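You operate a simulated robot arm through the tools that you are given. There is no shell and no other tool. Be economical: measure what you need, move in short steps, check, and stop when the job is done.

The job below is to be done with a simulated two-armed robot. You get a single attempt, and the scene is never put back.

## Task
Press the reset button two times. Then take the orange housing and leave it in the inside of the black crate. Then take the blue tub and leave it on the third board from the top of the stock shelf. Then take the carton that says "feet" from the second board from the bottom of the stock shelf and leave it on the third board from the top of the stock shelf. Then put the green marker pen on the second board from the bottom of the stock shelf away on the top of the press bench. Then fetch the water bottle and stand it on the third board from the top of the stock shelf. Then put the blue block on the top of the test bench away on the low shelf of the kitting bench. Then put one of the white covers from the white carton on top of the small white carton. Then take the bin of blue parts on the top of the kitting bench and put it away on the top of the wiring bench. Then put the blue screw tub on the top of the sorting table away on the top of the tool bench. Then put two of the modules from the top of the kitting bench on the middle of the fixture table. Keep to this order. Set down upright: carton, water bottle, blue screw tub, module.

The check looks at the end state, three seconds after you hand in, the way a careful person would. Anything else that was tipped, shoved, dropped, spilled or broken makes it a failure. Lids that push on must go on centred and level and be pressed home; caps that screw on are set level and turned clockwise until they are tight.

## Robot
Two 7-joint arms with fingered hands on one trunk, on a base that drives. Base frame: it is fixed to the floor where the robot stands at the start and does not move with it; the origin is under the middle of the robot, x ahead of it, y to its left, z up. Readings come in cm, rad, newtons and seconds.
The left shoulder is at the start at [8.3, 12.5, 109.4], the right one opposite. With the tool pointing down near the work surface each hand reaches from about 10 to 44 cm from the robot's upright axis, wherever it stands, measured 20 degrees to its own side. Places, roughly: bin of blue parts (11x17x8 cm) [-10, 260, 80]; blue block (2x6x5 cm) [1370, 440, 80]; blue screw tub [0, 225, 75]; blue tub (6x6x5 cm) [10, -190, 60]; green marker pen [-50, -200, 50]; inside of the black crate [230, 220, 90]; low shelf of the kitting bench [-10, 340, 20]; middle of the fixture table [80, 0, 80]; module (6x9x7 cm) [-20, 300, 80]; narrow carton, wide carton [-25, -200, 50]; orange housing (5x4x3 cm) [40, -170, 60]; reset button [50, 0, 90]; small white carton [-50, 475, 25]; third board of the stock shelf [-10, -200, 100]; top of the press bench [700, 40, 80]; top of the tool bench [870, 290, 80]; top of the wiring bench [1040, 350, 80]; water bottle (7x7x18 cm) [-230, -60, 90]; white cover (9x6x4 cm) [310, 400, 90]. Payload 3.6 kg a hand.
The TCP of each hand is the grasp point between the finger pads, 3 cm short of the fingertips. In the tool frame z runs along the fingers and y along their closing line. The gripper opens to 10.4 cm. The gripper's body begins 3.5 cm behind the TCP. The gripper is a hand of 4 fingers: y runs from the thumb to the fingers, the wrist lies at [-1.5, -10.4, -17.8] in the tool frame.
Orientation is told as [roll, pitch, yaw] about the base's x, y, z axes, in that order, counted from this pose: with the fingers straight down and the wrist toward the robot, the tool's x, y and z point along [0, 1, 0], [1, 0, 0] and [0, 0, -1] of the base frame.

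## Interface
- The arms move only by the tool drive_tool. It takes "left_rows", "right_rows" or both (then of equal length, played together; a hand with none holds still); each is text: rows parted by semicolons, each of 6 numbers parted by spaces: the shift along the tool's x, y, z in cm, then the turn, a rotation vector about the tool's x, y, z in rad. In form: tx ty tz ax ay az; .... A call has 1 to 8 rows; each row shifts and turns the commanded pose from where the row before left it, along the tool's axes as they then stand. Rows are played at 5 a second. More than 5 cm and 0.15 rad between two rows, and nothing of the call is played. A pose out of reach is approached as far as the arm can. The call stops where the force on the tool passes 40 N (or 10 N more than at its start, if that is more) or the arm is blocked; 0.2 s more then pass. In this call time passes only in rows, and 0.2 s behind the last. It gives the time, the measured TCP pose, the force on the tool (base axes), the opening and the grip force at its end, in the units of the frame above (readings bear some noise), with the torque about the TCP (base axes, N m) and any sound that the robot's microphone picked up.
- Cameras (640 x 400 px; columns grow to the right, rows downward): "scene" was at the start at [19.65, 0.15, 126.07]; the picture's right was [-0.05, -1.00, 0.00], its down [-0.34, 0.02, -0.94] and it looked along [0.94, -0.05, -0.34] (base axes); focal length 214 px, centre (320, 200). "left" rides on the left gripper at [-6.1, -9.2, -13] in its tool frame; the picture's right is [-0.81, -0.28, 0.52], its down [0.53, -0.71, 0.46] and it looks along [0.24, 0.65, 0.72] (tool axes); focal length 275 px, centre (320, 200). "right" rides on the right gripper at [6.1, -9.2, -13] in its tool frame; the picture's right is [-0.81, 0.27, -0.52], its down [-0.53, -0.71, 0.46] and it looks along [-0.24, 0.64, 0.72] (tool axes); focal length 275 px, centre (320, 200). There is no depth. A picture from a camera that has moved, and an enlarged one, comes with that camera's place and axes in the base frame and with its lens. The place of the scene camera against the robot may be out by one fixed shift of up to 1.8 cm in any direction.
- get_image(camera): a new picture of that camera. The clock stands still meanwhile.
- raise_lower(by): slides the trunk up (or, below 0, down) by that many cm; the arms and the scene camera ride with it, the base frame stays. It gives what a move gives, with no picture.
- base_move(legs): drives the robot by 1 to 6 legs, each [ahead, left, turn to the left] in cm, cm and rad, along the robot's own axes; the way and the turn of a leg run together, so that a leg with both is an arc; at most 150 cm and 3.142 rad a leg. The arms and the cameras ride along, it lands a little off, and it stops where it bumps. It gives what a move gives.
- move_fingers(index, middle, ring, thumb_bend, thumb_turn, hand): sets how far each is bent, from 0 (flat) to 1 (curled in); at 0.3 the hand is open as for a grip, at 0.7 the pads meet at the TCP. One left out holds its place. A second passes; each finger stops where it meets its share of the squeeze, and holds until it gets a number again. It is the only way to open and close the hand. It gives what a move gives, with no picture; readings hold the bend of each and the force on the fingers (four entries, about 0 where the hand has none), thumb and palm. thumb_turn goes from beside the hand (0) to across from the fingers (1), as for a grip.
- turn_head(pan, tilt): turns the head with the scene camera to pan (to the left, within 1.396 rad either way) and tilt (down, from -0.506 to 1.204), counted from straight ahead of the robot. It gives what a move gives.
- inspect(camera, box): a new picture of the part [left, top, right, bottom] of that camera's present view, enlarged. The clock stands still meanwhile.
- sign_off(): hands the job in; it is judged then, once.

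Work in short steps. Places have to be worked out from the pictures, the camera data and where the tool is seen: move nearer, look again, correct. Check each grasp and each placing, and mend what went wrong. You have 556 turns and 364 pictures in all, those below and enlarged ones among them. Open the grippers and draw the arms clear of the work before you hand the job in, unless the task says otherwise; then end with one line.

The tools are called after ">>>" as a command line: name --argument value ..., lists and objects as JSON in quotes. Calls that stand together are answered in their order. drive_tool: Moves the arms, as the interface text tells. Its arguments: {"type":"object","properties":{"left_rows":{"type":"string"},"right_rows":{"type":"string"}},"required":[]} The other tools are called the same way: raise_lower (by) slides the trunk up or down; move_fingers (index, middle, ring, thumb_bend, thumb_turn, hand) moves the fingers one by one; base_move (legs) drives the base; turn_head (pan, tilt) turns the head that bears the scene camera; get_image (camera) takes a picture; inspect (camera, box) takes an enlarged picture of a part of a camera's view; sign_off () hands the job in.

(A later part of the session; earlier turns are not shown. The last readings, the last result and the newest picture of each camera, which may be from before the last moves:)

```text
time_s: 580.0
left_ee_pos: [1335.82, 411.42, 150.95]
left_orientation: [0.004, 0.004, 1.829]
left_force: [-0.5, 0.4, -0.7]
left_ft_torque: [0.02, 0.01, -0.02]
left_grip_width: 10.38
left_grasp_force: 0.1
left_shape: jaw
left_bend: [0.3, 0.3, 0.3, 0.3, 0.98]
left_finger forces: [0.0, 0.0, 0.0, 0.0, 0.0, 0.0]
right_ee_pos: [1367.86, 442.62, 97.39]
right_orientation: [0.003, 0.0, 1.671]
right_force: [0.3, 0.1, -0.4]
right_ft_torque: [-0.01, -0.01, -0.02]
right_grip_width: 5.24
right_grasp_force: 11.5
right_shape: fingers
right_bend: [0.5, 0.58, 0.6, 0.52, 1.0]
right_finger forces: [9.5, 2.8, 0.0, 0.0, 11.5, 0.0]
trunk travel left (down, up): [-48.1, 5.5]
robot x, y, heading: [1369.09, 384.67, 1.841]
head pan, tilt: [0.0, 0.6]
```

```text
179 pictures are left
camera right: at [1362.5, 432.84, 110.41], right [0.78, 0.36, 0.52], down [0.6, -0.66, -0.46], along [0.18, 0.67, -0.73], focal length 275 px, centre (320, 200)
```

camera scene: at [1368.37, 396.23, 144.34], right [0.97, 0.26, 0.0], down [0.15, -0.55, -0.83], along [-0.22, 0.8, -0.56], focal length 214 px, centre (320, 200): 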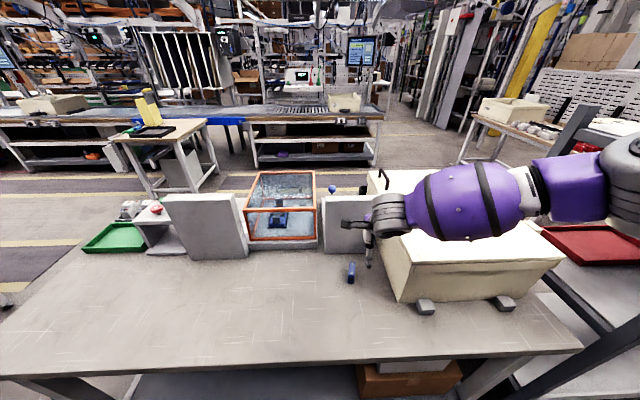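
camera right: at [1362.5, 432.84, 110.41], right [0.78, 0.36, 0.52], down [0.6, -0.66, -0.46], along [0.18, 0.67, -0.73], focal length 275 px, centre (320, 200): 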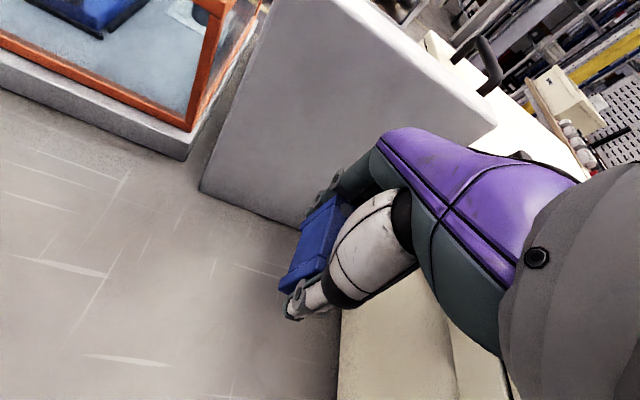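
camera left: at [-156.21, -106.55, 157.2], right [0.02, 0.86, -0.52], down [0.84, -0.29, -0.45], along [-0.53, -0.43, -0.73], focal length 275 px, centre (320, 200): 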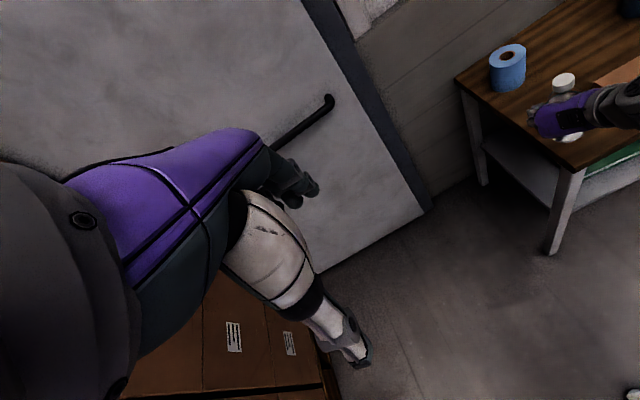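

Block held. Head back: retract, turn, and drive down the aisle.

>>> drive_tool --right_rows "0 -4 -1 0 0 0;0 -4 -1 0 0 0;0 -4 0 0 0 0;0 0 0 0 0 0"

>>> base_move --legs '[[-30, 0, 0], [0, 0, 1.63], [150, 0, 0], [150, 0, 0], [150, 0, 0], [150, 0, 0]]'

>>> turn_head --pan 0 --tilt 0.45

>>> get_image --camera "scene"

```text
time_s: 581.0
left_ee_pos: [1335.86, 411.37, 151.05]
left_orientation: [0.002, 0.001, 1.83]
left_force: [0.1, 0.2, 0.4]
left_ft_torque: [0.0, 0.03, -0.02]
left_grip_width: 10.4
left_grasp_force: 0.1
left_shape: jaw
left_bend: [0.3, 0.3, 0.3, 0.3, 0.98]
left_finger forces: [0.0, 0.0, 0.0, 0.1, 0.0, 0.1]
right_ee_pos: [1368.81, 430.83, 99.36]
right_orientation: [0.002, -0.001, 1.671]
right_force: [0.0, 0.3, 0.1]
right_ft_torque: [-0.04, 0.01, 0.02]
right_grip_width: 5.22
right_grasp_force: 11.4
right_shape: fingers
right_bend: [0.5, 0.58, 0.6, 0.52, 1.0]
right_finger forces: [9.5, 2.5, 0.0, 0.0, 11.2, 0.1]
trunk travel left (down, up): [-48.1, 5.5]
robot x, y, heading: [1369.16, 385.0, 1.833]
head pan, tilt: [0.0, 0.6]
```

```text
time_s: 614.9
left_ee_pos: [793.64, 126.95, 150.93]
left_orientation: [0.003, 0.002, -2.793]
left_force: [-0.8, -0.4, -0.2]
left_ft_torque: [0.02, 0.01, 0.01]
left_grip_width: 10.38
left_grasp_force: 0.0
left_shape: jaw
left_bend: [0.3, 0.3, 0.3, 0.3, 0.98]
left_finger forces: [0.1, 0.0, 0.0, 0.0, 0.0, 0.0]
right_ee_pos: [771.12, 158.04, 99.48]
right_orientation: [0.003, -0.001, -2.95]
right_force: [0.3, -0.7, -0.5]
right_ft_torque: [-0.03, -0.03, 0.04]
right_grip_width: 5.2
right_grasp_force: 11.0
right_shape: fingers
right_bend: [0.5, 0.58, 0.6, 0.52, 1.0]
right_finger forces: [8.6, 2.5, 0.1, 0.0, 10.0, 0.1]
trunk travel left (down, up): [-48.1, 5.5]
robot x, y, heading: [816.92, 162.23, -2.787]
head pan, tilt: [0.0, 0.6]
```

```text
time_s: 615.6
left_ee_pos: [793.57, 126.97, 150.84]
left_orientation: [0.003, 0.001, -2.792]
left_force: [-0.3, -0.2, 0.6]
left_ft_torque: [0.01, 0.01, 0.04]
left_grip_width: 10.38
left_grasp_force: 0.0
left_shape: jaw
left_bend: [0.3, 0.3, 0.3, 0.3, 0.98]
left_finger forces: [0.0, 0.0, 0.0, 0.1, 0.0, 0.1]
right_ee_pos: [771.28, 157.89, 99.42]
right_orientation: [0.002, 0.0, -2.953]
right_force: [0.7, 0.0, 0.4]
right_ft_torque: [0.02, 0.05, 0.01]
right_grip_width: 5.18
right_grasp_force: 10.5
right_shape: fingers
right_bend: [0.5, 0.58, 0.6, 0.52, 1.0]
right_finger forces: [8.6, 2.4, 0.0, 0.0, 9.9, 0.0]
trunk travel left (down, up): [-48.1, 5.5]
robot x, y, heading: [817.36, 162.26, -2.791]
head pan, tilt: [0.0, 0.45]
```

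```text
178 pictures are left
camera scene: at [802.23, 157.78, 141.85], right [-0.35, 0.94, 0.0], down [0.41, 0.15, -0.9], along [-0.84, -0.31, -0.44], focal length 214 px, centre (320, 200)
```

scene: 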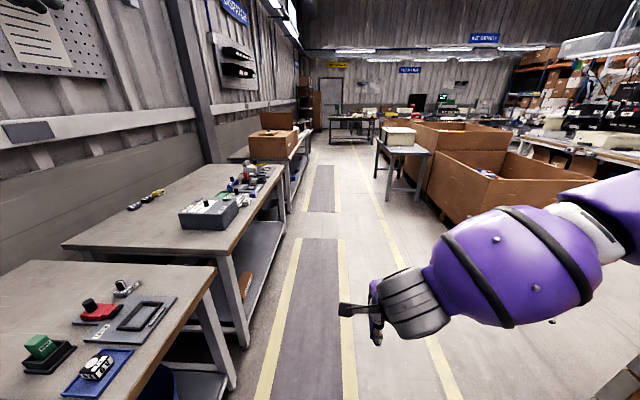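

Continue down the aisle, shifting a bit right away from the benches.

>>> base_move --legs '[[148, 20, 0], [150, 0, 0], [150, 0, 0], [148, 0, 0], [62, 0, 0]]'

>>> get_image --camera "scene"

```text
time_s: 626.2
left_ee_pos: [613.4, 43.14, 151.01]
left_orientation: [0.004, -0.002, -2.788]
left_force: [0.0, -0.4, -0.7]
left_ft_torque: [0.0, 0.01, 0.0]
left_grip_width: 10.4
left_grasp_force: 0.0
left_shape: jaw
left_bend: [0.3, 0.3, 0.3, 0.3, 0.98]
left_finger forces: [0.0, 0.1, 0.1, 0.1, 0.1, 0.0]
right_ee_pos: [590.71, 74.06, 99.5]
right_orientation: [0.0, -0.001, -2.947]
right_force: [0.2, 0.1, -0.2]
right_ft_torque: [0.07, -0.01, 0.02]
right_grip_width: 5.22
right_grasp_force: 10.7
right_shape: fingers
right_bend: [0.5, 0.58, 0.6, 0.52, 1.0]
right_finger forces: [8.7, 2.4, 0.0, 0.1, 10.0, 0.0]
trunk travel left (down, up): [-48.1, 5.5]
robot x, y, heading: [636.29, 78.57, -2.78]
head pan, tilt: [0.0, 0.45]
stopped in leg 2: the robot was blocked; the commanded pose is now the measured one
```

```text
177 pictures are left
camera scene: at [621.84, 73.87, 141.86], right [-0.35, 0.94, 0.0], down [0.41, 0.15, -0.9], along [-0.84, -0.32, -0.43], focal length 214 px, centre (320, 200)
```

scene: 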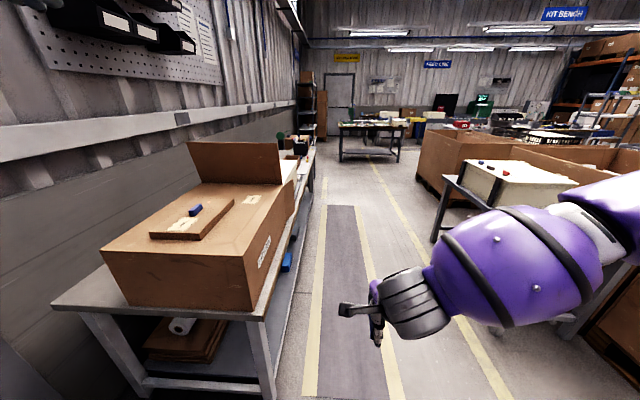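

I mis-signed the lateral shift and touched the bench on the left. Move right 45 away and check the press bench.

>>> base_move --legs '[[0, -42, 0]]'

>>> turn_head --pan 1.39 --tilt 0.5

>>> get_image --camera "scene"

```text
time_s: 628.8
left_ee_pos: [598.49, 82.2, 151.05]
left_orientation: [0.004, -0.001, -2.785]
left_force: [-0.6, 0.1, -0.2]
left_ft_torque: [0.0, 0.02, 0.01]
left_grip_width: 10.38
left_grasp_force: 0.2
left_shape: jaw
left_bend: [0.3, 0.3, 0.3, 0.3, 0.98]
left_finger forces: [0.0, 0.0, 0.1, 0.0, 0.0, 0.0]
right_ee_pos: [575.93, 113.05, 99.42]
right_orientation: [0.003, 0.001, -2.943]
right_force: [-0.4, 0.1, -0.4]
right_ft_torque: [0.01, 0.02, -0.02]
right_grip_width: 5.18
right_grasp_force: 10.6
right_shape: fingers
right_bend: [0.5, 0.58, 0.6, 0.52, 1.0]
right_finger forces: [8.7, 2.3, 0.1, 0.1, 10.1, 0.1]
trunk travel left (down, up): [-48.1, 5.5]
robot x, y, heading: [622.5, 118.08, -2.781]
head pan, tilt: [0.0, 0.45]
```

```text
time_s: 630.3
left_ee_pos: [598.7, 82.32, 151.06]
left_orientation: [0.003, 0.0, -2.787]
left_force: [0.5, 0.6, -0.3]
left_ft_torque: [0.01, 0.01, -0.01]
left_grip_width: 10.4
left_grasp_force: 0.1
left_shape: jaw
left_bend: [0.3, 0.3, 0.3, 0.3, 0.98]
left_finger forces: [0.0, 0.0, 0.0, 0.0, 0.1, 0.0]
right_ee_pos: [575.87, 113.12, 99.41]
right_orientation: [0.002, 0.001, -2.943]
right_force: [0.7, 0.4, 0.6]
right_ft_torque: [0.03, 0.01, -0.04]
right_grip_width: 5.21
right_grasp_force: 9.9
right_shape: fingers
right_bend: [0.5, 0.58, 0.6, 0.52, 1.0]
right_finger forces: [8.6, 2.5, 0.0, 0.0, 10.1, 0.0]
trunk travel left (down, up): [-48.1, 5.5]
robot x, y, heading: [622.08, 117.86, -2.783]
head pan, tilt: [1.389, 0.499]
```

```text
176 pictures are left
camera scene: at [617.18, 107.39, 141.4], right [-0.98, -0.18, 0.0], down [-0.09, 0.47, -0.88], along [0.16, -0.86, -0.48], focal length 214 px, centre (320, 200)
```

scene: 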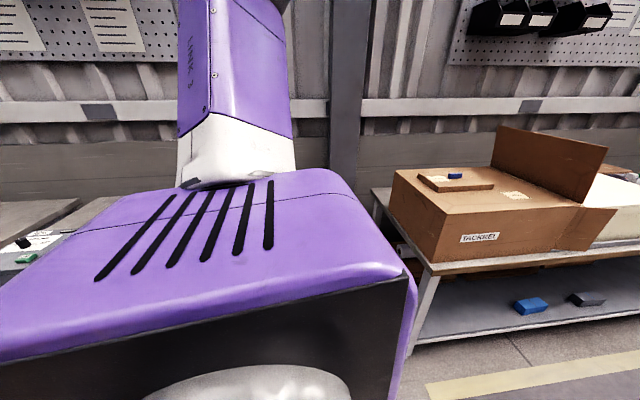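

I can't see the marker from here; I'll check it on a later pass. Straighten and continue.

>>> base_move --legs '[[0, -14, -0.03], [150, 0, 0], [150, 0, 0], [150, 0, 0], [14, 0, 0], [0, 0, -1.6]]'

>>> turn_head --pan 0 --tilt 0.45

>>> get_image --camera "scene"

```text
time_s: 657.3
left_ee_pos: [149.74, -3.49, 151.13]
left_orientation: [0.004, 0.0, 1.915]
left_force: [1.2, -0.1, -0.1]
left_ft_torque: [0.03, 0.02, -0.02]
left_grip_width: 10.4
left_grasp_force: 0.0
left_shape: jaw
left_bend: [0.3, 0.3, 0.3, 0.3, 0.98]
left_finger forces: [0.0, 0.0, 0.0, 0.1, 0.1, 0.0]
right_ee_pos: [180.62, 18.87, 99.44]
right_orientation: [0.002, 0.0, 1.758]
right_force: [0.4, -0.3, -0.9]
right_ft_torque: [0.02, 0.02, -0.04]
right_grip_width: 5.18
right_grasp_force: 9.7
right_shape: fingers
right_bend: [0.51, 0.58, 0.6, 0.52, 1.0]
right_finger forces: [8.0, 2.3, 0.0, 0.0, 9.5, 0.1]
trunk travel left (down, up): [-48.1, 5.5]
robot x, y, heading: [184.71, -27.28, 1.922]
head pan, tilt: [1.389, 0.499]
```

```text
time_s: 658.9
left_ee_pos: [149.69, -3.5, 150.94]
left_orientation: [0.003, 0.0, 1.917]
left_force: [-0.5, 0.2, -0.1]
left_ft_torque: [0.0, -0.02, 0.02]
left_grip_width: 10.38
left_grasp_force: 0.1
left_shape: jaw
left_bend: [0.3, 0.3, 0.3, 0.3, 0.98]
left_finger forces: [0.0, 0.1, 0.0, 0.0, 0.0, 0.1]
right_ee_pos: [180.61, 18.77, 99.49]
right_orientation: [0.002, -0.001, 1.757]
right_force: [0.3, -0.3, -1.2]
right_ft_torque: [0.02, 0.0, 0.01]
right_grip_width: 5.15
right_grasp_force: 9.7
right_shape: fingers
right_bend: [0.51, 0.58, 0.6, 0.52, 1.0]
right_finger forces: [8.1, 2.3, 0.0, 0.0, 9.4, 0.0]
trunk travel left (down, up): [-48.1, 5.5]
robot x, y, heading: [184.35, -27.11, 1.921]
head pan, tilt: [0.0, 0.45]
```

```text
175 pictures are left
camera scene: at [178.8, -12.58, 141.85], right [0.94, 0.35, 0.0], down [0.15, -0.41, -0.9], along [-0.31, 0.84, -0.44], focal length 214 px, centre (320, 200)
```

scene: 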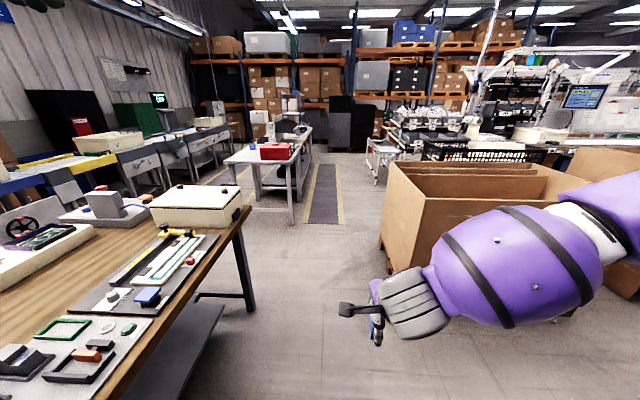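

There's a lane straight ahead past the sorting table to the kitting bench. Shift right 12 and go ahead 300.

>>> base_move --legs '[[0, -12, -0.03], [150, 0, 0], [140, 0, 0]]'

>>> turn_head --pan 0.5 --tilt 0.5

>>> get_image --camera "scene"

```text
time_s: 673.5
left_ee_pos: [68.75, 269.74, 151.01]
left_orientation: [0.001, 0.001, 1.911]
left_force: [0.1, -0.4, -0.3]
left_ft_torque: [-0.02, 0.0, 0.02]
left_grip_width: 10.37
left_grasp_force: 0.0
left_shape: jaw
left_bend: [0.3, 0.3, 0.3, 0.3, 0.98]
left_finger forces: [0.1, 0.1, 0.0, 0.0, 0.0, 0.1]
right_ee_pos: [99.84, 291.96, 99.46]
right_orientation: [0.002, 0.0, 1.755]
right_force: [0.3, 0.2, 0.6]
right_ft_torque: [-0.03, 0.0, 0.02]
right_grip_width: 5.15
right_grasp_force: 10.2
right_shape: fingers
right_bend: [0.51, 0.58, 0.6, 0.52, 1.0]
right_finger forces: [8.1, 2.3, 0.1, 0.0, 9.4, 0.1]
trunk travel left (down, up): [-48.1, 5.5]
robot x, y, heading: [103.73, 246.04, 1.917]
head pan, tilt: [0.0, 0.45]
```

```text
time_s: 674.4
left_ee_pos: [68.69, 269.68, 151.03]
left_orientation: [0.003, 0.001, 1.912]
left_force: [-0.6, -0.1, -1.4]
left_ft_torque: [-0.02, -0.03, -0.01]
left_grip_width: 10.4
left_grasp_force: 0.1
left_shape: jaw
left_bend: [0.3, 0.3, 0.3, 0.3, 0.98]
left_finger forces: [0.1, 0.0, 0.0, 0.1, 0.0, 0.0]
right_ee_pos: [99.82, 291.9, 99.45]
right_orientation: [0.001, 0.0, 1.751]
right_force: [0.6, -0.1, -0.2]
right_ft_torque: [-0.01, -0.01, 0.01]
right_grip_width: 5.15
right_grasp_force: 10.3
right_shape: fingers
right_bend: [0.51, 0.58, 0.6, 0.52, 1.0]
right_finger forces: [8.1, 2.3, 0.0, 0.0, 9.4, 0.0]
trunk travel left (down, up): [-48.1, 5.5]
robot x, y, heading: [103.67, 245.71, 1.915]
head pan, tilt: [0.499, 0.499]
```

```text
174 pictures are left
camera scene: at [94.14, 257.95, 141.41], right [0.66, 0.75, 0.0], down [0.36, -0.32, -0.88], along [-0.66, 0.58, -0.48], focal length 214 px, centre (320, 200)
```

scene: 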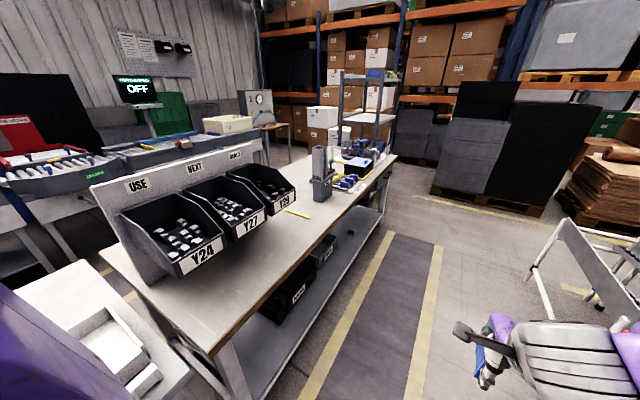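

This is the kitting bench, low shelf open toward this lane (shelf edge s≈122). I drive further to d≈338 and turn left to face it.

>>> base_move --legs '[[138, 0, -0.02], [0, 0, 1.56]]'

>>> turn_head --pan 0 --tilt 0.9

>>> get_image --camera "scene"

```text
time_s: 685.0
left_ee_pos: [33.11, 339.59, 151.01]
left_orientation: [0.002, 0.0, -2.822]
left_force: [0.5, -0.8, -0.4]
left_ft_torque: [0.02, -0.01, 0.03]
left_grip_width: 10.41
left_grasp_force: 0.1
left_shape: jaw
left_bend: [0.3, 0.3, 0.3, 0.3, 0.98]
left_finger forces: [0.0, 0.0, 0.0, 0.0, 0.0, 0.0]
right_ee_pos: [11.66, 371.23, 99.5]
right_orientation: [0.001, 0.0, -2.98]
right_force: [-0.4, -0.9, -1.4]
right_ft_torque: [0.03, 0.0, 0.0]
right_grip_width: 5.1
right_grasp_force: 9.6
right_shape: fingers
right_bend: [0.51, 0.58, 0.6, 0.53, 1.0]
right_finger forces: [7.9, 2.3, 0.1, 0.0, 9.0, 0.1]
trunk travel left (down, up): [-48.1, 5.5]
robot x, y, heading: [57.85, 373.96, -2.814]
head pan, tilt: [0.499, 0.499]
```

```text
time_s: 685.9
left_ee_pos: [33.1, 339.73, 151.09]
left_orientation: [0.004, 0.0, -2.822]
left_force: [0.6, 0.2, 0.5]
left_ft_torque: [0.0, 0.0, 0.0]
left_grip_width: 10.38
left_grasp_force: 0.1
left_shape: jaw
left_bend: [0.3, 0.3, 0.3, 0.3, 0.98]
left_finger forces: [0.0, 0.1, 0.0, 0.0, 0.0, 0.1]
right_ee_pos: [11.62, 371.2, 99.58]
right_orientation: [0.001, 0.0, -2.98]
right_force: [0.3, 0.5, -0.5]
right_ft_torque: [0.0, 0.02, 0.02]
right_grip_width: 5.12
right_grasp_force: 10.0
right_shape: fingers
right_bend: [0.51, 0.58, 0.6, 0.53, 1.0]
right_finger forces: [7.9, 2.1, 0.1, 0.0, 9.0, 0.0]
trunk travel left (down, up): [-48.1, 5.5]
robot x, y, heading: [57.67, 374.25, -2.814]
head pan, tilt: [0.0, 0.901]
```

```text
173 pictures are left
camera scene: at [44.18, 370.59, 138.02], right [-0.32, 0.95, 0.0], down [0.74, 0.25, -0.62], along [-0.59, -0.2, -0.78], focal length 214 px, centre (320, 200)
```

scene: 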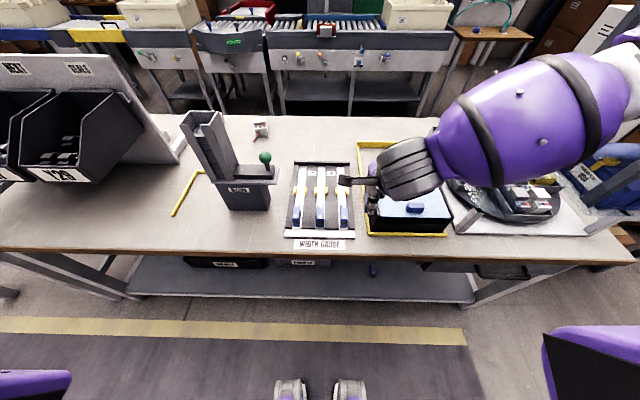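

I choose a free part of the low shelf near d≈385. Back off 16, shift right 42, then lower trunk and hand in front of the bench.

>>> base_move --legs '[[-16, 0, 0], [0, -42, 0]]'

>>> raise_lower --by -35

>>> drive_tool --right_rows "0 -1 4.5 0 0 0;0 0 4.8 0 0 0;0 0 4.8 0 0 0;0 0 4.8 0 0 0;0 0 4.8 0 0 0"

>>> get_image --camera "scene"

>>> get_image --camera "right"

```text
time_s: 689.5
left_ee_pos: [35.23, 384.84, 151.05]
left_orientation: [0.002, 0.001, -2.816]
left_force: [-0.3, -0.5, 0.1]
left_ft_torque: [-0.01, -0.05, 0.03]
left_grip_width: 10.39
left_grasp_force: 0.0
left_shape: jaw
left_bend: [0.3, 0.3, 0.3, 0.3, 0.98]
left_finger forces: [0.0, 0.1, 0.1, 0.0, 0.0, 0.0]
right_ee_pos: [13.38, 416.14, 99.52]
right_orientation: [0.003, 0.0, -2.973]
right_force: [0.6, 0.0, 1.1]
right_ft_torque: [-0.01, 0.02, 0.0]
right_grip_width: 5.09
right_grasp_force: 9.6
right_shape: fingers
right_bend: [0.51, 0.58, 0.6, 0.53, 1.0]
right_finger forces: [7.8, 2.2, 0.0, 0.1, 9.1, 0.0]
trunk travel left (down, up): [-48.1, 5.5]
robot x, y, heading: [59.32, 419.44, -2.81]
head pan, tilt: [0.0, 0.901]
```

```text
time_s: 693.0
left_ee_pos: [35.23, 384.79, 116.0]
left_orientation: [0.002, -0.002, -2.814]
left_force: [0.2, -0.5, 1.0]
left_ft_torque: [0.01, -0.01, 0.0]
left_grip_width: 10.4
left_grasp_force: 0.0
left_shape: jaw
left_bend: [0.3, 0.3, 0.3, 0.3, 0.98]
left_finger forces: [0.0, 0.1, 0.0, 0.1, 0.0, 0.0]
right_ee_pos: [13.17, 415.9, 63.63]
right_orientation: [-0.004, 0.018, -2.974]
right_force: [0.1, -0.5, -0.1]
right_ft_torque: [-0.02, 0.02, 0.06]
right_grip_width: 5.14
right_grasp_force: 9.5
right_shape: fingers
right_bend: [0.51, 0.58, 0.6, 0.53, 1.0]
right_finger forces: [7.9, 2.2, 0.0, 0.0, 9.1, 0.0]
trunk travel left (down, up): [-13.1, 40.5]
robot x, y, heading: [59.46, 419.5, -2.811]
head pan, tilt: [0.0, 0.901]
```

```text
time_s: 694.2
left_ee_pos: [35.1, 384.62, 115.94]
left_orientation: [0.005, 0.0, -2.815]
left_force: [0.7, 0.4, 0.1]
left_ft_torque: [0.01, -0.02, -0.01]
left_grip_width: 10.42
left_grasp_force: 0.1
left_shape: jaw
left_bend: [0.3, 0.3, 0.3, 0.3, 0.98]
left_finger forces: [0.1, 0.0, 0.1, 0.0, 0.0, 0.1]
right_ee_pos: [11.24, 417.26, 44.85]
right_orientation: [-0.01, 0.033, -2.98]
right_force: [-0.3, -0.5, -0.7]
right_ft_torque: [0.0, -0.01, 0.03]
right_grip_width: 5.09
right_grasp_force: 9.5
right_shape: fingers
right_bend: [0.51, 0.59, 0.6, 0.53, 1.0]
right_finger forces: [8.0, 2.0, 0.0, 0.0, 9.1, 0.0]
right hand out of reach, approached as far as the arm can: row 4, 5
trunk travel left (down, up): [-13.1, 40.5]
robot x, y, heading: [59.45, 419.84, -2.809]
head pan, tilt: [0.0, 0.901]
```

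```text
172 pictures are left
camera scene: at [35.17, 412.0, 100.69], right [-0.33, 0.95, 0.0], down [0.74, 0.26, -0.62], along [-0.59, -0.2, -0.78], focal length 214 px, centre (320, 200)
```

scene: 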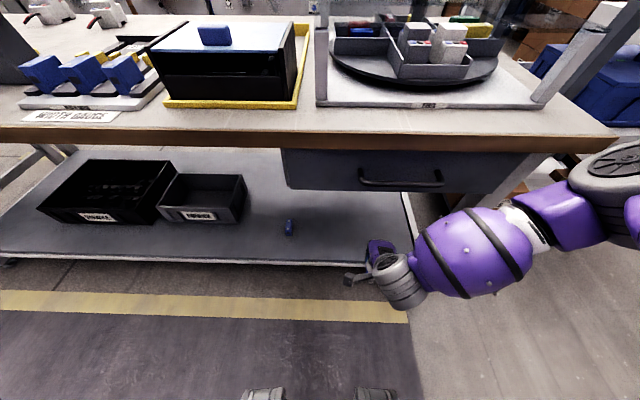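

```text
171 pictures are left
camera right: at [20.72, 412.44, 58.22], right [-0.42, 0.75, 0.52], down [0.63, 0.65, -0.42], along [-0.65, 0.15, -0.74], focal length 275 px, centre (320, 200)
```

right: 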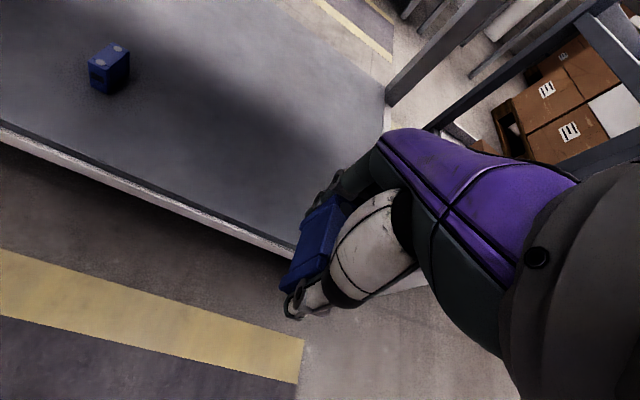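

There's an identical blue block already on the low shelf; I'll place mine between it and the black bins (≈[−0.7, 374.7]). Shift left 36 and lower the trunk 12.

>>> base_move --legs '[[0, 36, 0]]'

>>> raise_lower --by -12

>>> drive_tool --right_rows "0 0 0 -0.033 -0.01 -0.08;0 0 2.5 0 0 -0.09;0 0 2 0 0 0"

>>> get_image --camera "scene"

>>> get_image --camera "right"

```text
time_s: 696.5
left_ee_pos: [47.06, 349.83, 115.96]
left_orientation: [0.004, 0.001, -2.82]
left_force: [-0.7, 0.2, 0.7]
left_ft_torque: [0.02, -0.05, 0.0]
left_grip_width: 10.39
left_grasp_force: 0.1
left_shape: jaw
left_bend: [0.3, 0.3, 0.3, 0.3, 0.98]
left_finger forces: [0.0, 0.0, 0.1, 0.0, 0.0, 0.1]
right_ee_pos: [23.28, 382.65, 44.99]
right_orientation: [-0.012, 0.034, -2.985]
right_force: [-0.3, 0.8, 0.1]
right_ft_torque: [-0.02, 0.0, 0.0]
right_grip_width: 5.11
right_grasp_force: 9.0
right_shape: fingers
right_bend: [0.51, 0.59, 0.6, 0.53, 1.0]
right_finger forces: [8.0, 2.0, 0.0, 0.0, 9.1, 0.1]
trunk travel left (down, up): [-13.1, 40.5]
robot x, y, heading: [71.54, 384.86, -2.807]
head pan, tilt: [0.0, 0.901]
```

```text
time_s: 698.0
left_ee_pos: [47.06, 349.86, 104.07]
left_orientation: [0.003, -0.002, -2.817]
left_force: [0.3, -0.2, -0.7]
left_ft_torque: [0.01, 0.05, 0.0]
left_grip_width: 10.41
left_grasp_force: 0.0
left_shape: jaw
left_bend: [0.3, 0.3, 0.3, 0.3, 0.98]
left_finger forces: [0.0, 0.0, 0.0, 0.1, 0.0, 0.0]
right_ee_pos: [22.96, 382.48, 33.0]
right_orientation: [-0.022, 0.075, -2.988]
right_force: [0.1, 0.1, -1.0]
right_ft_torque: [0.02, 0.0, -0.02]
right_grip_width: 5.08
right_grasp_force: 9.4
right_shape: fingers
right_bend: [0.51, 0.59, 0.6, 0.53, 1.0]
right_finger forces: [8.1, 1.9, 0.0, 0.1, 9.0, 0.0]
trunk travel left (down, up): [-1.1, 52.5]
robot x, y, heading: [71.32, 384.38, -2.808]
head pan, tilt: [0.0, 0.901]
```

```text
time_s: 698.8
left_ee_pos: [46.94, 349.86, 103.91]
left_orientation: [0.003, 0.0, -2.817]
left_force: [-0.5, -0.2, -0.7]
left_ft_torque: [0.01, -0.01, 0.01]
left_grip_width: 10.38
left_grasp_force: 0.1
left_shape: jaw
left_bend: [0.3, 0.3, 0.3, 0.3, 0.98]
left_finger forces: [0.0, 0.1, 0.1, 0.0, 0.0, 0.0]
right_ee_pos: [22.19, 382.3, 34.04]
right_orientation: [-0.028, 0.061, -2.95]
right_force: [0.6, -0.6, 0.0]
right_ft_torque: [-0.02, -0.03, 0.0]
right_grip_width: 5.09
right_grasp_force: 9.0
right_shape: fingers
right_bend: [0.51, 0.59, 0.6, 0.53, 1.0]
right_finger forces: [8.0, 2.0, 0.1, 0.1, 9.0, 0.0]
right hand out of reach, approached as far as the arm can: row 1, 2, 3
trunk travel left (down, up): [-1.1, 52.5]
robot x, y, heading: [71.25, 384.66, -2.813]
head pan, tilt: [0.0, 0.901]
```

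```text
170 pictures are left
camera scene: at [43.77, 376.05, 88.89], right [-0.32, 0.95, 0.0], down [0.74, 0.25, -0.62], along [-0.59, -0.2, -0.78], focal length 214 px, centre (320, 200)
```

scene: 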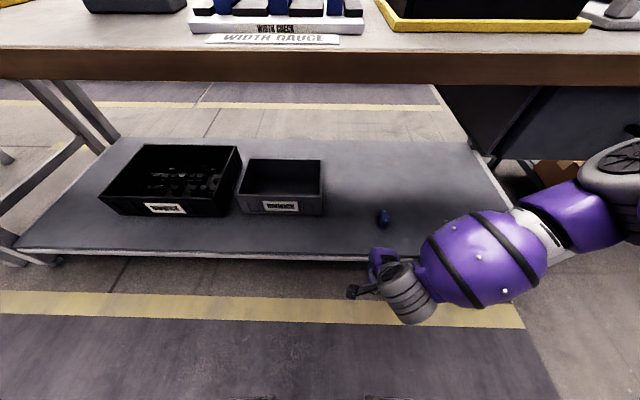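

```text
169 pictures are left
camera right: at [31.53, 377.6, 47.37], right [-0.45, 0.72, 0.52], down [0.62, 0.67, -0.4], along [-0.64, 0.15, -0.76], focal length 275 px, centre (320, 200)
```

right: 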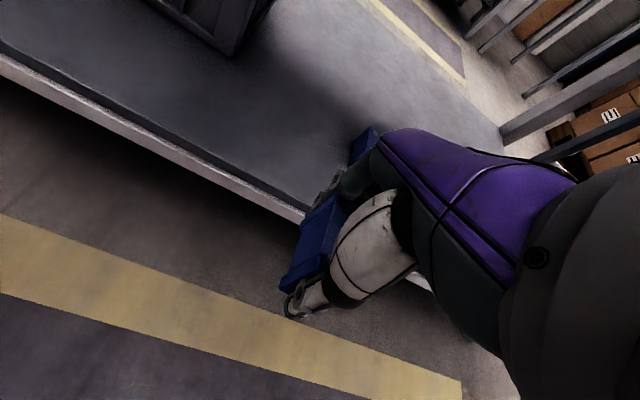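

The arm can't go lower this far out; closer in it should. I retract 9 cm and lower.

>>> drive_tool --right_rows "0 -3 0 0 0 0;0 -3 0 0 0 0;0 -3 0 0 0 0;0 0 3 -0.06 0 0;0 0 3 0 0 0"

```text
time_s: 700.0
left_ee_pos: [47.0, 349.92, 104.02]
left_orientation: [0.003, 0.0, -2.82]
left_force: [0.8, -0.5, -0.1]
left_ft_torque: [0.01, 0.0, 0.0]
left_grip_width: 10.39
left_grasp_force: 0.1
left_shape: jaw
left_bend: [0.3, 0.3, 0.3, 0.3, 0.98]
left_finger forces: [0.0, 0.1, 0.0, 0.0, 0.0, 0.1]
right_ee_pos: [23.82, 383.65, 35.32]
right_orientation: [-0.036, 0.069, -2.962]
right_force: [0.3, -0.2, -1.2]
right_ft_torque: [0.0, 0.01, 0.01]
right_grip_width: 5.1
right_grasp_force: 9.8
right_shape: fingers
right_bend: [0.51, 0.59, 0.6, 0.53, 1.0]
right_finger forces: [8.0, 1.9, 0.1, 0.0, 9.1, 0.1]
right hand out of reach, approached as far as the arm can: row 1, 2, 3, 4, 5
trunk travel left (down, up): [-1.1, 52.5]
robot x, y, heading: [71.42, 384.22, -2.815]
head pan, tilt: [0.0, 0.901]
```

I raise the trunk 25 and try lowering the hand from there.

>>> raise_lower --by 25

>>> drive_tool --right_rows "0 -3 0 0 0 0;0 -3 0 -0.06 0 0;0 -2 3 0 0 0;0 0 4 0 0 0;0 0 4 0 0 0;0 0 4 0 0 0;0 0 4 0 0 0;0 0 4 0 0 0"

>>> get_image --camera "scene"

```text
time_s: 702.6
left_ee_pos: [46.94, 349.84, 129.06]
left_orientation: [0.004, -0.001, -2.819]
left_force: [0.1, -0.4, 0.4]
left_ft_torque: [0.02, -0.02, 0.03]
left_grip_width: 10.37
left_grasp_force: 0.0
left_shape: jaw
left_bend: [0.3, 0.3, 0.3, 0.3, 0.98]
left_finger forces: [0.1, 0.0, 0.0, 0.1, 0.1, 0.0]
right_ee_pos: [24.0, 383.78, 60.3]
right_orientation: [-0.032, 0.066, -2.954]
right_force: [-0.2, 0.2, -0.3]
right_ft_torque: [-0.02, 0.05, 0.03]
right_grip_width: 5.1
right_grasp_force: 9.4
right_shape: fingers
right_bend: [0.51, 0.59, 0.6, 0.53, 1.0]
right_finger forces: [8.0, 1.9, 0.0, 0.0, 9.0, 0.0]
trunk travel left (down, up): [-26.1, 27.5]
robot x, y, heading: [71.69, 384.78, -2.808]
head pan, tilt: [0.0, 0.901]
```

```text
time_s: 704.4
left_ee_pos: [46.91, 349.9, 129.08]
left_orientation: [0.003, 0.0, -2.818]
left_force: [-0.6, -0.6, -1.0]
left_ft_torque: [-0.04, -0.01, 0.01]
left_grip_width: 10.41
left_grasp_force: 0.1
left_shape: jaw
left_bend: [0.3, 0.3, 0.3, 0.3, 0.98]
left_finger forces: [0.1, 0.0, 0.0, 0.0, 0.0, 0.2]
right_ee_pos: [19.04, 385.54, 54.61]
right_orientation: [-0.044, 0.021, -2.965]
right_force: [0.1, -0.2, -0.1]
right_ft_torque: [0.03, 0.01, -0.01]
right_grip_width: 5.12
right_grasp_force: 9.4
right_shape: fingers
right_bend: [0.51, 0.59, 0.6, 0.53, 1.0]
right_finger forces: [8.1, 1.9, 0.2, 0.1, 8.9, 0.0]
right hand out of reach, approached as far as the arm can: row 2, 3, 4, 5, 6, 7, 8
trunk travel left (down, up): [-26.1, 27.5]
robot x, y, heading: [71.29, 384.51, -2.813]
head pan, tilt: [0.0, 0.901]
```

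```text
168 pictures are left
camera scene: at [51.27, 378.63, 115.02], right [-0.32, 0.95, 0.0], down [0.74, 0.25, -0.62], along [-0.59, -0.2, -0.78], focal length 214 px, centre (320, 200)
```

scene: 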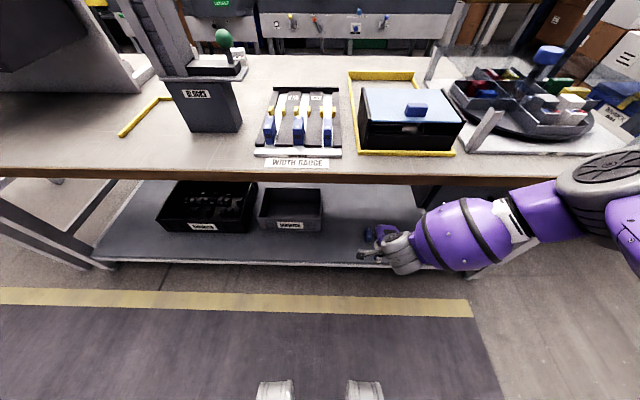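

Perhaps the hand's yaw limits it; I turn it +0.5 (more natural for this arm) and try lowering again.

>>> drive_tool --right_rows "0 0 0 0 0 -0.14;0 0 0 0 0 -0.14;0 0 0 0 0 -0.14;0 0 0 0 0 -0.14;0 0 4 0 0 0;0 0 4 0 0 0;0 0 4 0 0 0;0 0 4 0 0 0"

```text
time_s: 706.2
left_ee_pos: [46.98, 349.88, 129.0]
left_orientation: [0.003, -0.001, -2.819]
left_force: [0.3, -0.1, 0.3]
left_ft_torque: [0.01, -0.02, 0.0]
left_grip_width: 10.38
left_grasp_force: 0.1
left_shape: jaw
left_bend: [0.3, 0.3, 0.3, 0.3, 0.98]
left_finger forces: [0.1, 0.1, 0.0, 0.0, 0.1, 0.0]
right_ee_pos: [12.7, 382.29, 54.87]
right_orientation: [-0.024, 0.027, -2.394]
right_force: [0.1, 0.2, -0.3]
right_ft_torque: [-0.01, 0.01, -0.01]
right_grip_width: 5.1
right_grasp_force: 9.1
right_shape: fingers
right_bend: [0.51, 0.59, 0.6, 0.53, 1.0]
right_finger forces: [8.0, 1.8, 0.0, 0.0, 8.8, 0.0]
right hand out of reach, approached as far as the arm can: row 1, 2, 3, 5, 6, 7, 8
trunk travel left (down, up): [-26.1, 27.5]
robot x, y, heading: [71.38, 384.75, -2.81]
head pan, tilt: [0.0, 0.901]
```

Try moving the hand outward to the right, then down.

>>> drive_tool --right_rows "-2.7 -1.2 0 0 0 0;-2.7 -1.2 0 0 0 0;-2.7 -1.2 0 0 0 0;-1.5 -2.5 2 0 0 0;0 -2 3 0 0 0;0 0 4 0 0 0;0 0 4 0 0 0;0 0 4 0 0 0"

>>> get_image --camera "scene"

```text
time_s: 707.3
left_ee_pos: [47.1, 349.94, 129.08]
left_orientation: [0.005, 0.0, -2.816]
left_force: [-0.1, 0.1, 0.0]
left_ft_torque: [-0.06, 0.0, 0.01]
left_grip_width: 10.36
left_grasp_force: 0.1
left_shape: jaw
left_bend: [0.3, 0.3, 0.3, 0.3, 0.98]
left_finger forces: [0.0, 0.0, 0.1, 0.1, 0.1, 0.1]
right_ee_pos: [10.94, 391.58, 55.59]
right_orientation: [-0.005, 0.02, -2.363]
right_force: [2.3, -9.3, -2.6]
right_ft_torque: [0.6, 0.14, 0.33]
right_grip_width: 5.09
right_grasp_force: 14.0
right_shape: fingers
right_bend: [0.51, 0.59, 0.6, 0.53, 1.0]
right_finger forces: [8.2, 1.8, 0.0, 0.0, 8.9, 8.3]
right hand out of reach, approached as far as the arm can: row 4, 5
trunk travel left (down, up): [-26.1, 27.5]
robot x, y, heading: [71.25, 384.61, -2.808]
head pan, tilt: [0.0, 0.901]
stopped in row 5 (right hand): the force on the tool passed its limit (the readings are from after the stop); the commanded pose is now the measured one
```

```text
167 pictures are left
camera scene: at [51.34, 378.55, 115.04], right [-0.33, 0.95, 0.0], down [0.74, 0.26, -0.62], along [-0.59, -0.2, -0.78], focal length 214 px, centre (320, 200)
```

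scene: 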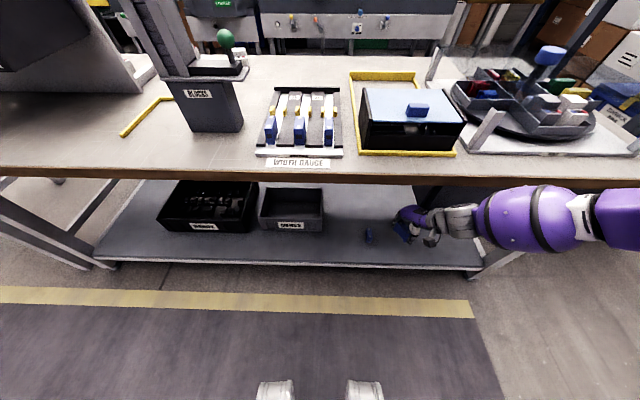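

The palm touched the bench drawer. I move the hand left away from it, turn the yaw back, then extend forward and try lowering with a straighter arm.

>>> drive_tool --right_rows "2.7 1.3 0 0 0 0;2.7 1.3 0 0 0 0;2.7 1.3 0 0 0 0.1;2 1 0 0 0 0.12;0 1 0 0 0 0.12;0 2 0 0 0 0.1"

>>> drive_tool --right_rows "0 2 2 0 0 0;0 1 4 0 0 0;0 1 4 0 0 0;0 0 4 0 0 0;0 0 4 0 0 0;0 0 4 0 0 0"

>>> get_image --camera "scene"

```text
time_s: 708.7
left_ee_pos: [47.13, 349.67, 128.96]
left_orientation: [0.005, 0.001, -2.818]
left_force: [0.0, 0.5, -0.4]
left_ft_torque: [-0.01, 0.01, -0.02]
left_grip_width: 10.39
left_grasp_force: 0.1
left_shape: jaw
left_bend: [0.3, 0.3, 0.3, 0.3, 0.98]
left_finger forces: [0.0, 0.0, 0.0, 0.0, 0.1, 0.0]
right_ee_pos: [12.03, 381.32, 57.03]
right_orientation: [-0.016, 0.015, -2.808]
right_force: [-0.6, 0.3, 0.1]
right_ft_torque: [0.01, 0.0, -0.03]
right_grip_width: 5.1
right_grasp_force: 9.2
right_shape: fingers
right_bend: [0.51, 0.59, 0.6, 0.53, 1.0]
right_finger forces: [8.2, 1.8, 0.0, 0.1, 8.9, 0.0]
right hand out of reach, approached as far as the arm can: row 5, 6
trunk travel left (down, up): [-26.1, 27.5]
robot x, y, heading: [71.78, 384.59, -2.811]
head pan, tilt: [0.0, 0.901]
```

```text
time_s: 710.1
left_ee_pos: [47.13, 349.83, 129.04]
left_orientation: [0.004, -0.003, -2.818]
left_force: [-0.7, -0.2, 0.0]
left_ft_torque: [0.0, 0.0, 0.02]
left_grip_width: 10.4
left_grasp_force: 0.1
left_shape: jaw
left_bend: [0.3, 0.3, 0.3, 0.3, 0.98]
left_finger forces: [0.1, 0.0, 0.1, 0.0, 0.0, 0.0]
right_ee_pos: [10.62, 385.99, 53.77]
right_orientation: [-0.016, 0.016, -2.805]
right_force: [1.0, -0.6, -0.1]
right_ft_torque: [0.01, -0.01, 0.0]
right_grip_width: 5.09
right_grasp_force: 8.9
right_shape: fingers
right_bend: [0.51, 0.59, 0.6, 0.53, 1.0]
right_finger forces: [8.3, 1.7, 0.0, 0.1, 8.8, 0.0]
right hand out of reach, approached as far as the arm can: row 1, 2, 3, 4, 5, 6
trunk travel left (down, up): [-26.1, 27.5]
robot x, y, heading: [71.42, 384.25, -2.813]
head pan, tilt: [0.0, 0.901]
```

```text
166 pictures are left
camera scene: at [51.31, 378.51, 115.03], right [-0.33, 0.95, 0.0], down [0.74, 0.26, -0.62], along [-0.59, -0.2, -0.78], focal length 214 px, centre (320, 200)
```

scene: 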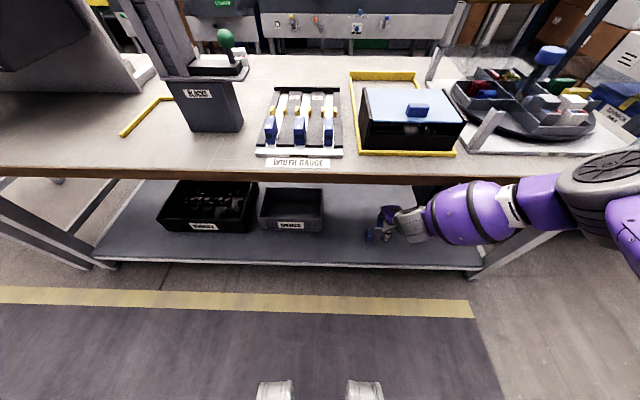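

Geometry suggests: with the trunk at its lowest, the extended arm (fwd ~57) can get low. I back up 8 cm and lower the trunk fully.

>>> base_move --legs '[[-8, 7, 0]]'

>>> raise_lower --by -25

>>> get_image --camera "scene"

>>> get_image --camera "right"

```text
time_s: 711.3
left_ee_pos: [56.98, 345.8, 129.08]
left_orientation: [0.003, -0.002, -2.818]
left_force: [0.4, 0.1, -0.5]
left_ft_torque: [0.04, 0.02, 0.0]
left_grip_width: 10.37
left_grasp_force: 0.1
left_shape: jaw
left_bend: [0.3, 0.3, 0.3, 0.3, 0.98]
left_finger forces: [0.0, 0.2, 0.1, 0.0, 0.1, 0.0]
right_ee_pos: [20.49, 381.96, 53.72]
right_orientation: [-0.018, 0.015, -2.808]
right_force: [0.6, -0.9, -0.2]
right_ft_torque: [-0.01, 0.02, -0.01]
right_grip_width: 5.08
right_grasp_force: 9.3
right_shape: fingers
right_bend: [0.51, 0.59, 0.6, 0.53, 1.0]
right_finger forces: [8.2, 1.7, 0.0, 0.0, 8.9, 0.1]
trunk travel left (down, up): [-26.1, 27.5]
robot x, y, heading: [81.22, 380.48, -2.812]
head pan, tilt: [0.0, 0.901]
```

```text
time_s: 713.9
left_ee_pos: [57.02, 345.72, 104.1]
left_orientation: [0.004, -0.002, -2.817]
left_force: [-0.1, 0.4, 0.5]
left_ft_torque: [0.0, 0.0, 0.05]
left_grip_width: 10.4
left_grasp_force: 0.0
left_shape: jaw
left_bend: [0.3, 0.3, 0.3, 0.3, 0.98]
left_finger forces: [0.0, 0.0, 0.0, 0.1, 0.1, 0.0]
right_ee_pos: [21.43, 382.27, 24.86]
right_orientation: [-0.018, 0.121, -2.807]
right_force: [-0.4, 0.2, -0.3]
right_ft_torque: [0.02, 0.02, 0.02]
right_grip_width: 5.08
right_grasp_force: 9.2
right_shape: fingers
right_bend: [0.51, 0.59, 0.6, 0.53, 1.0]
right_finger forces: [8.2, 1.7, 0.0, 0.0, 8.8, 0.1]
trunk travel left (down, up): [-1.1, 52.5]
robot x, y, heading: [80.94, 380.33, -2.81]
head pan, tilt: [0.0, 0.901]
```

```text
165 pictures are left
camera scene: at [53.61, 371.86, 88.89], right [-0.33, 0.95, 0.0], down [0.74, 0.26, -0.62], along [-0.59, -0.2, -0.78], focal length 214 px, centre (320, 200)
```

scene: 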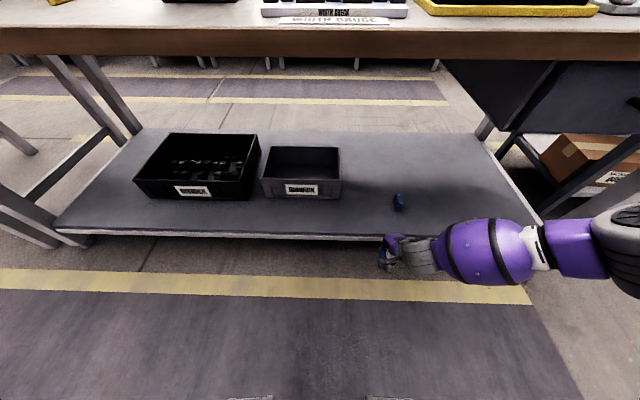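

```text
164 pictures are left
camera right: at [30.48, 378.66, 38.75], right [-0.58, 0.65, 0.49], down [0.54, 0.76, -0.36], along [-0.61, 0.06, -0.79], focal length 275 px, centre (320, 200)
```

right: 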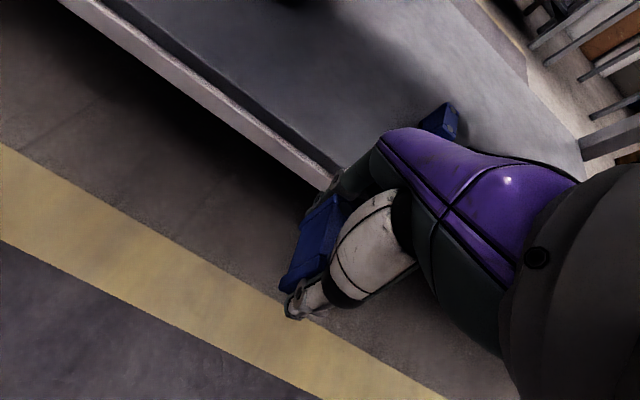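

Now the hand reaches z 25. Raise it 5, level it, and drive ahead 22 over the shelf.

>>> drive_tool --right_rows "0 0 -3 -0.06 0 0;0 0 -2.5 -0.06 0 0"

>>> base_move --legs '[[22, 0, 0]]'

>>> get_image --camera "scene"

>>> get_image --camera "right"

```text
time_s: 714.5
left_ee_pos: [56.9, 345.73, 104.05]
left_orientation: [0.005, -0.003, -2.817]
left_force: [-0.4, 0.3, -0.1]
left_ft_torque: [0.01, -0.02, -0.02]
left_grip_width: 10.4
left_grasp_force: 0.0
left_shape: jaw
left_bend: [0.3, 0.3, 0.3, 0.3, 0.98]
left_finger forces: [0.0, 0.0, 0.0, 0.0, 0.0, 0.0]
right_ee_pos: [18.97, 381.01, 31.82]
right_orientation: [-0.02, 0.018, -2.806]
right_force: [-0.4, -1.2, 0.2]
right_ft_torque: [0.0, 0.0, 0.0]
right_grip_width: 5.11
right_grasp_force: 9.8
right_shape: fingers
right_bend: [0.51, 0.59, 0.6, 0.53, 1.0]
right_finger forces: [8.1, 1.6, 0.0, 0.1, 8.8, 0.0]
right hand out of reach, approached as far as the arm can: row 1, 2
trunk travel left (down, up): [-1.1, 52.5]
robot x, y, heading: [81.43, 380.2, -2.808]
head pan, tilt: [0.0, 0.901]
```

```text
time_s: 716.2
left_ee_pos: [37.16, 338.83, 104.1]
left_orientation: [0.004, -0.003, -2.819]
left_force: [0.4, 0.1, 0.2]
left_ft_torque: [-0.02, -0.01, 0.01]
left_grip_width: 10.37
left_grasp_force: 0.0
left_shape: jaw
left_bend: [0.3, 0.3, 0.3, 0.3, 0.98]
left_finger forces: [0.0, 0.1, 0.0, 0.1, 0.0, 0.0]
right_ee_pos: [1.37, 375.19, 30.24]
right_orientation: [-0.023, 0.062, -2.799]
right_force: [-0.4, 0.8, -0.3]
right_ft_torque: [-0.02, -0.03, -0.01]
right_grip_width: 5.07
right_grasp_force: 9.8
right_shape: fingers
right_bend: [0.51, 0.59, 0.6, 0.53, 1.0]
right_finger forces: [8.6, 1.7, 0.0, 0.0, 9.4, 0.1]
trunk travel left (down, up): [-1.1, 52.5]
robot x, y, heading: [61.66, 373.17, -2.814]
head pan, tilt: [0.0, 0.901]
stopped in leg 1: the robot was blocked; the commanded pose is now the measured one
```

```text
163 pictures are left
camera scene: at [33.92, 364.89, 88.91], right [-0.32, 0.95, 0.0], down [0.74, 0.25, -0.62], along [-0.59, -0.2, -0.78], focal length 214 px, centre (320, 200)
```

scene: 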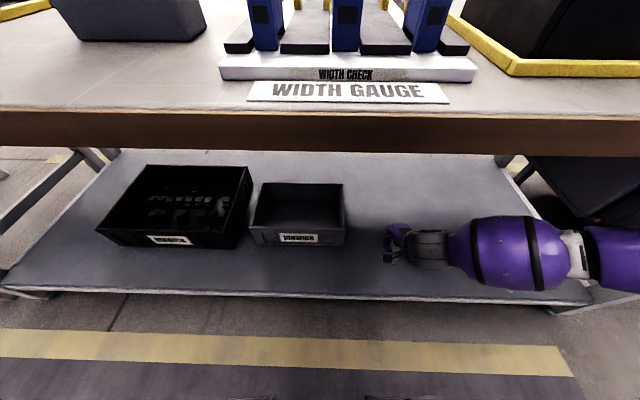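

```text
162 pictures are left
camera right: at [11.32, 371.77, 43.65], right [-0.56, 0.65, 0.52], down [0.51, 0.76, -0.4], along [-0.65, 0.05, -0.76], focal length 275 px, centre (320, 200)
```

right: 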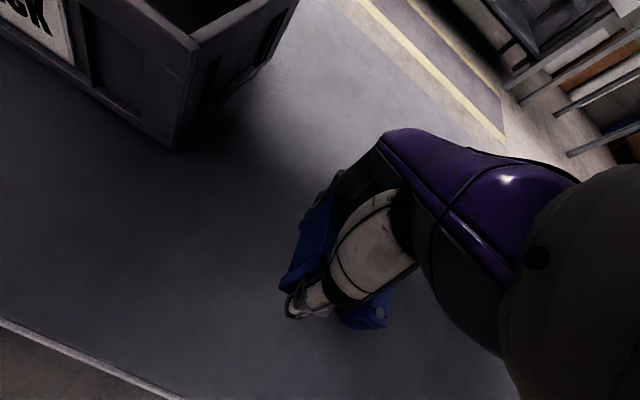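

I touched something lightly at the end, but the hand is over the target, clear of the other block. Lower the hand in steps.

>>> base_move --legs '[[-1, 0, 0]]'

>>> drive_tool --right_rows "0 0 2 0 0 0;0 0 2 0 0 0;0 0 1 0 0 0"

>>> get_image --camera "right"

```text
time_s: 716.9
left_ee_pos: [38.06, 339.15, 104.08]
left_orientation: [0.003, -0.002, -2.817]
left_force: [0.0, 1.0, 0.3]
left_ft_torque: [-0.01, -0.04, 0.0]
left_grip_width: 10.38
left_grasp_force: 0.0
left_shape: jaw
left_bend: [0.3, 0.3, 0.3, 0.3, 0.98]
left_finger forces: [0.0, 0.0, 0.0, 0.0, 0.0, 0.0]
right_ee_pos: [2.23, 375.26, 30.24]
right_orientation: [-0.023, 0.063, -2.798]
right_force: [0.1, 0.2, 0.3]
right_ft_torque: [0.0, -0.01, -0.04]
right_grip_width: 5.11
right_grasp_force: 9.6
right_shape: fingers
right_bend: [0.51, 0.59, 0.6, 0.53, 1.0]
right_finger forces: [8.5, 1.6, 0.0, 0.1, 9.4, 0.1]
trunk travel left (down, up): [-1.1, 52.5]
robot x, y, heading: [62.61, 374.15, -2.809]
head pan, tilt: [0.0, 0.901]
```

```text
time_s: 717.7
left_ee_pos: [38.46, 339.59, 104.37]
left_orientation: [0.007, -0.007, -2.821]
left_force: [-0.6, -0.5, -0.2]
left_ft_torque: [0.01, -0.01, 0.0]
left_grip_width: 10.37
left_grasp_force: 0.0
left_shape: jaw
left_bend: [0.3, 0.3, 0.3, 0.3, 0.98]
left_finger forces: [0.0, 0.0, 0.1, 0.1, 0.0, 0.1]
right_ee_pos: [0.59, 375.23, 27.03]
right_orientation: [-0.024, 0.066, -2.811]
right_force: [0.5, 0.3, -0.3]
right_ft_torque: [0.0, 0.02, 0.01]
right_grip_width: 5.09
right_grasp_force: 9.6
right_shape: fingers
right_bend: [0.51, 0.59, 0.6, 0.53, 1.0]
right_finger forces: [8.8, 1.5, 0.0, 0.0, 9.4, 0.0]
right hand out of reach, approached as far as the arm can: row 1, 2, 3
trunk travel left (down, up): [-1.1, 52.5]
robot x, y, heading: [62.26, 373.99, -2.821]
head pan, tilt: [0.0, 0.901]
```

```text
161 pictures are left
camera right: at [10.39, 371.8, 40.5], right [-0.55, 0.65, 0.52], down [0.52, 0.75, -0.39], along [-0.65, 0.05, -0.76], focal length 275 px, centre (320, 200)
```

right: 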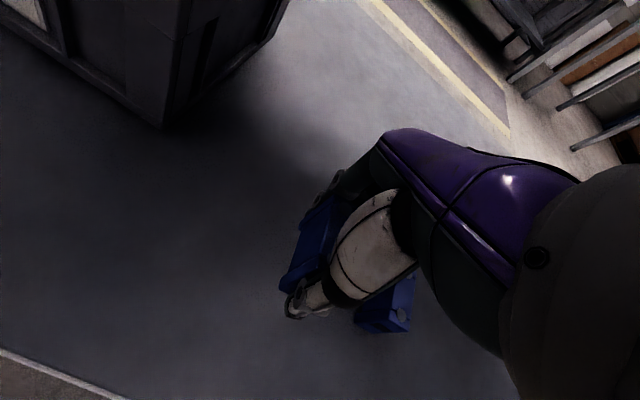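

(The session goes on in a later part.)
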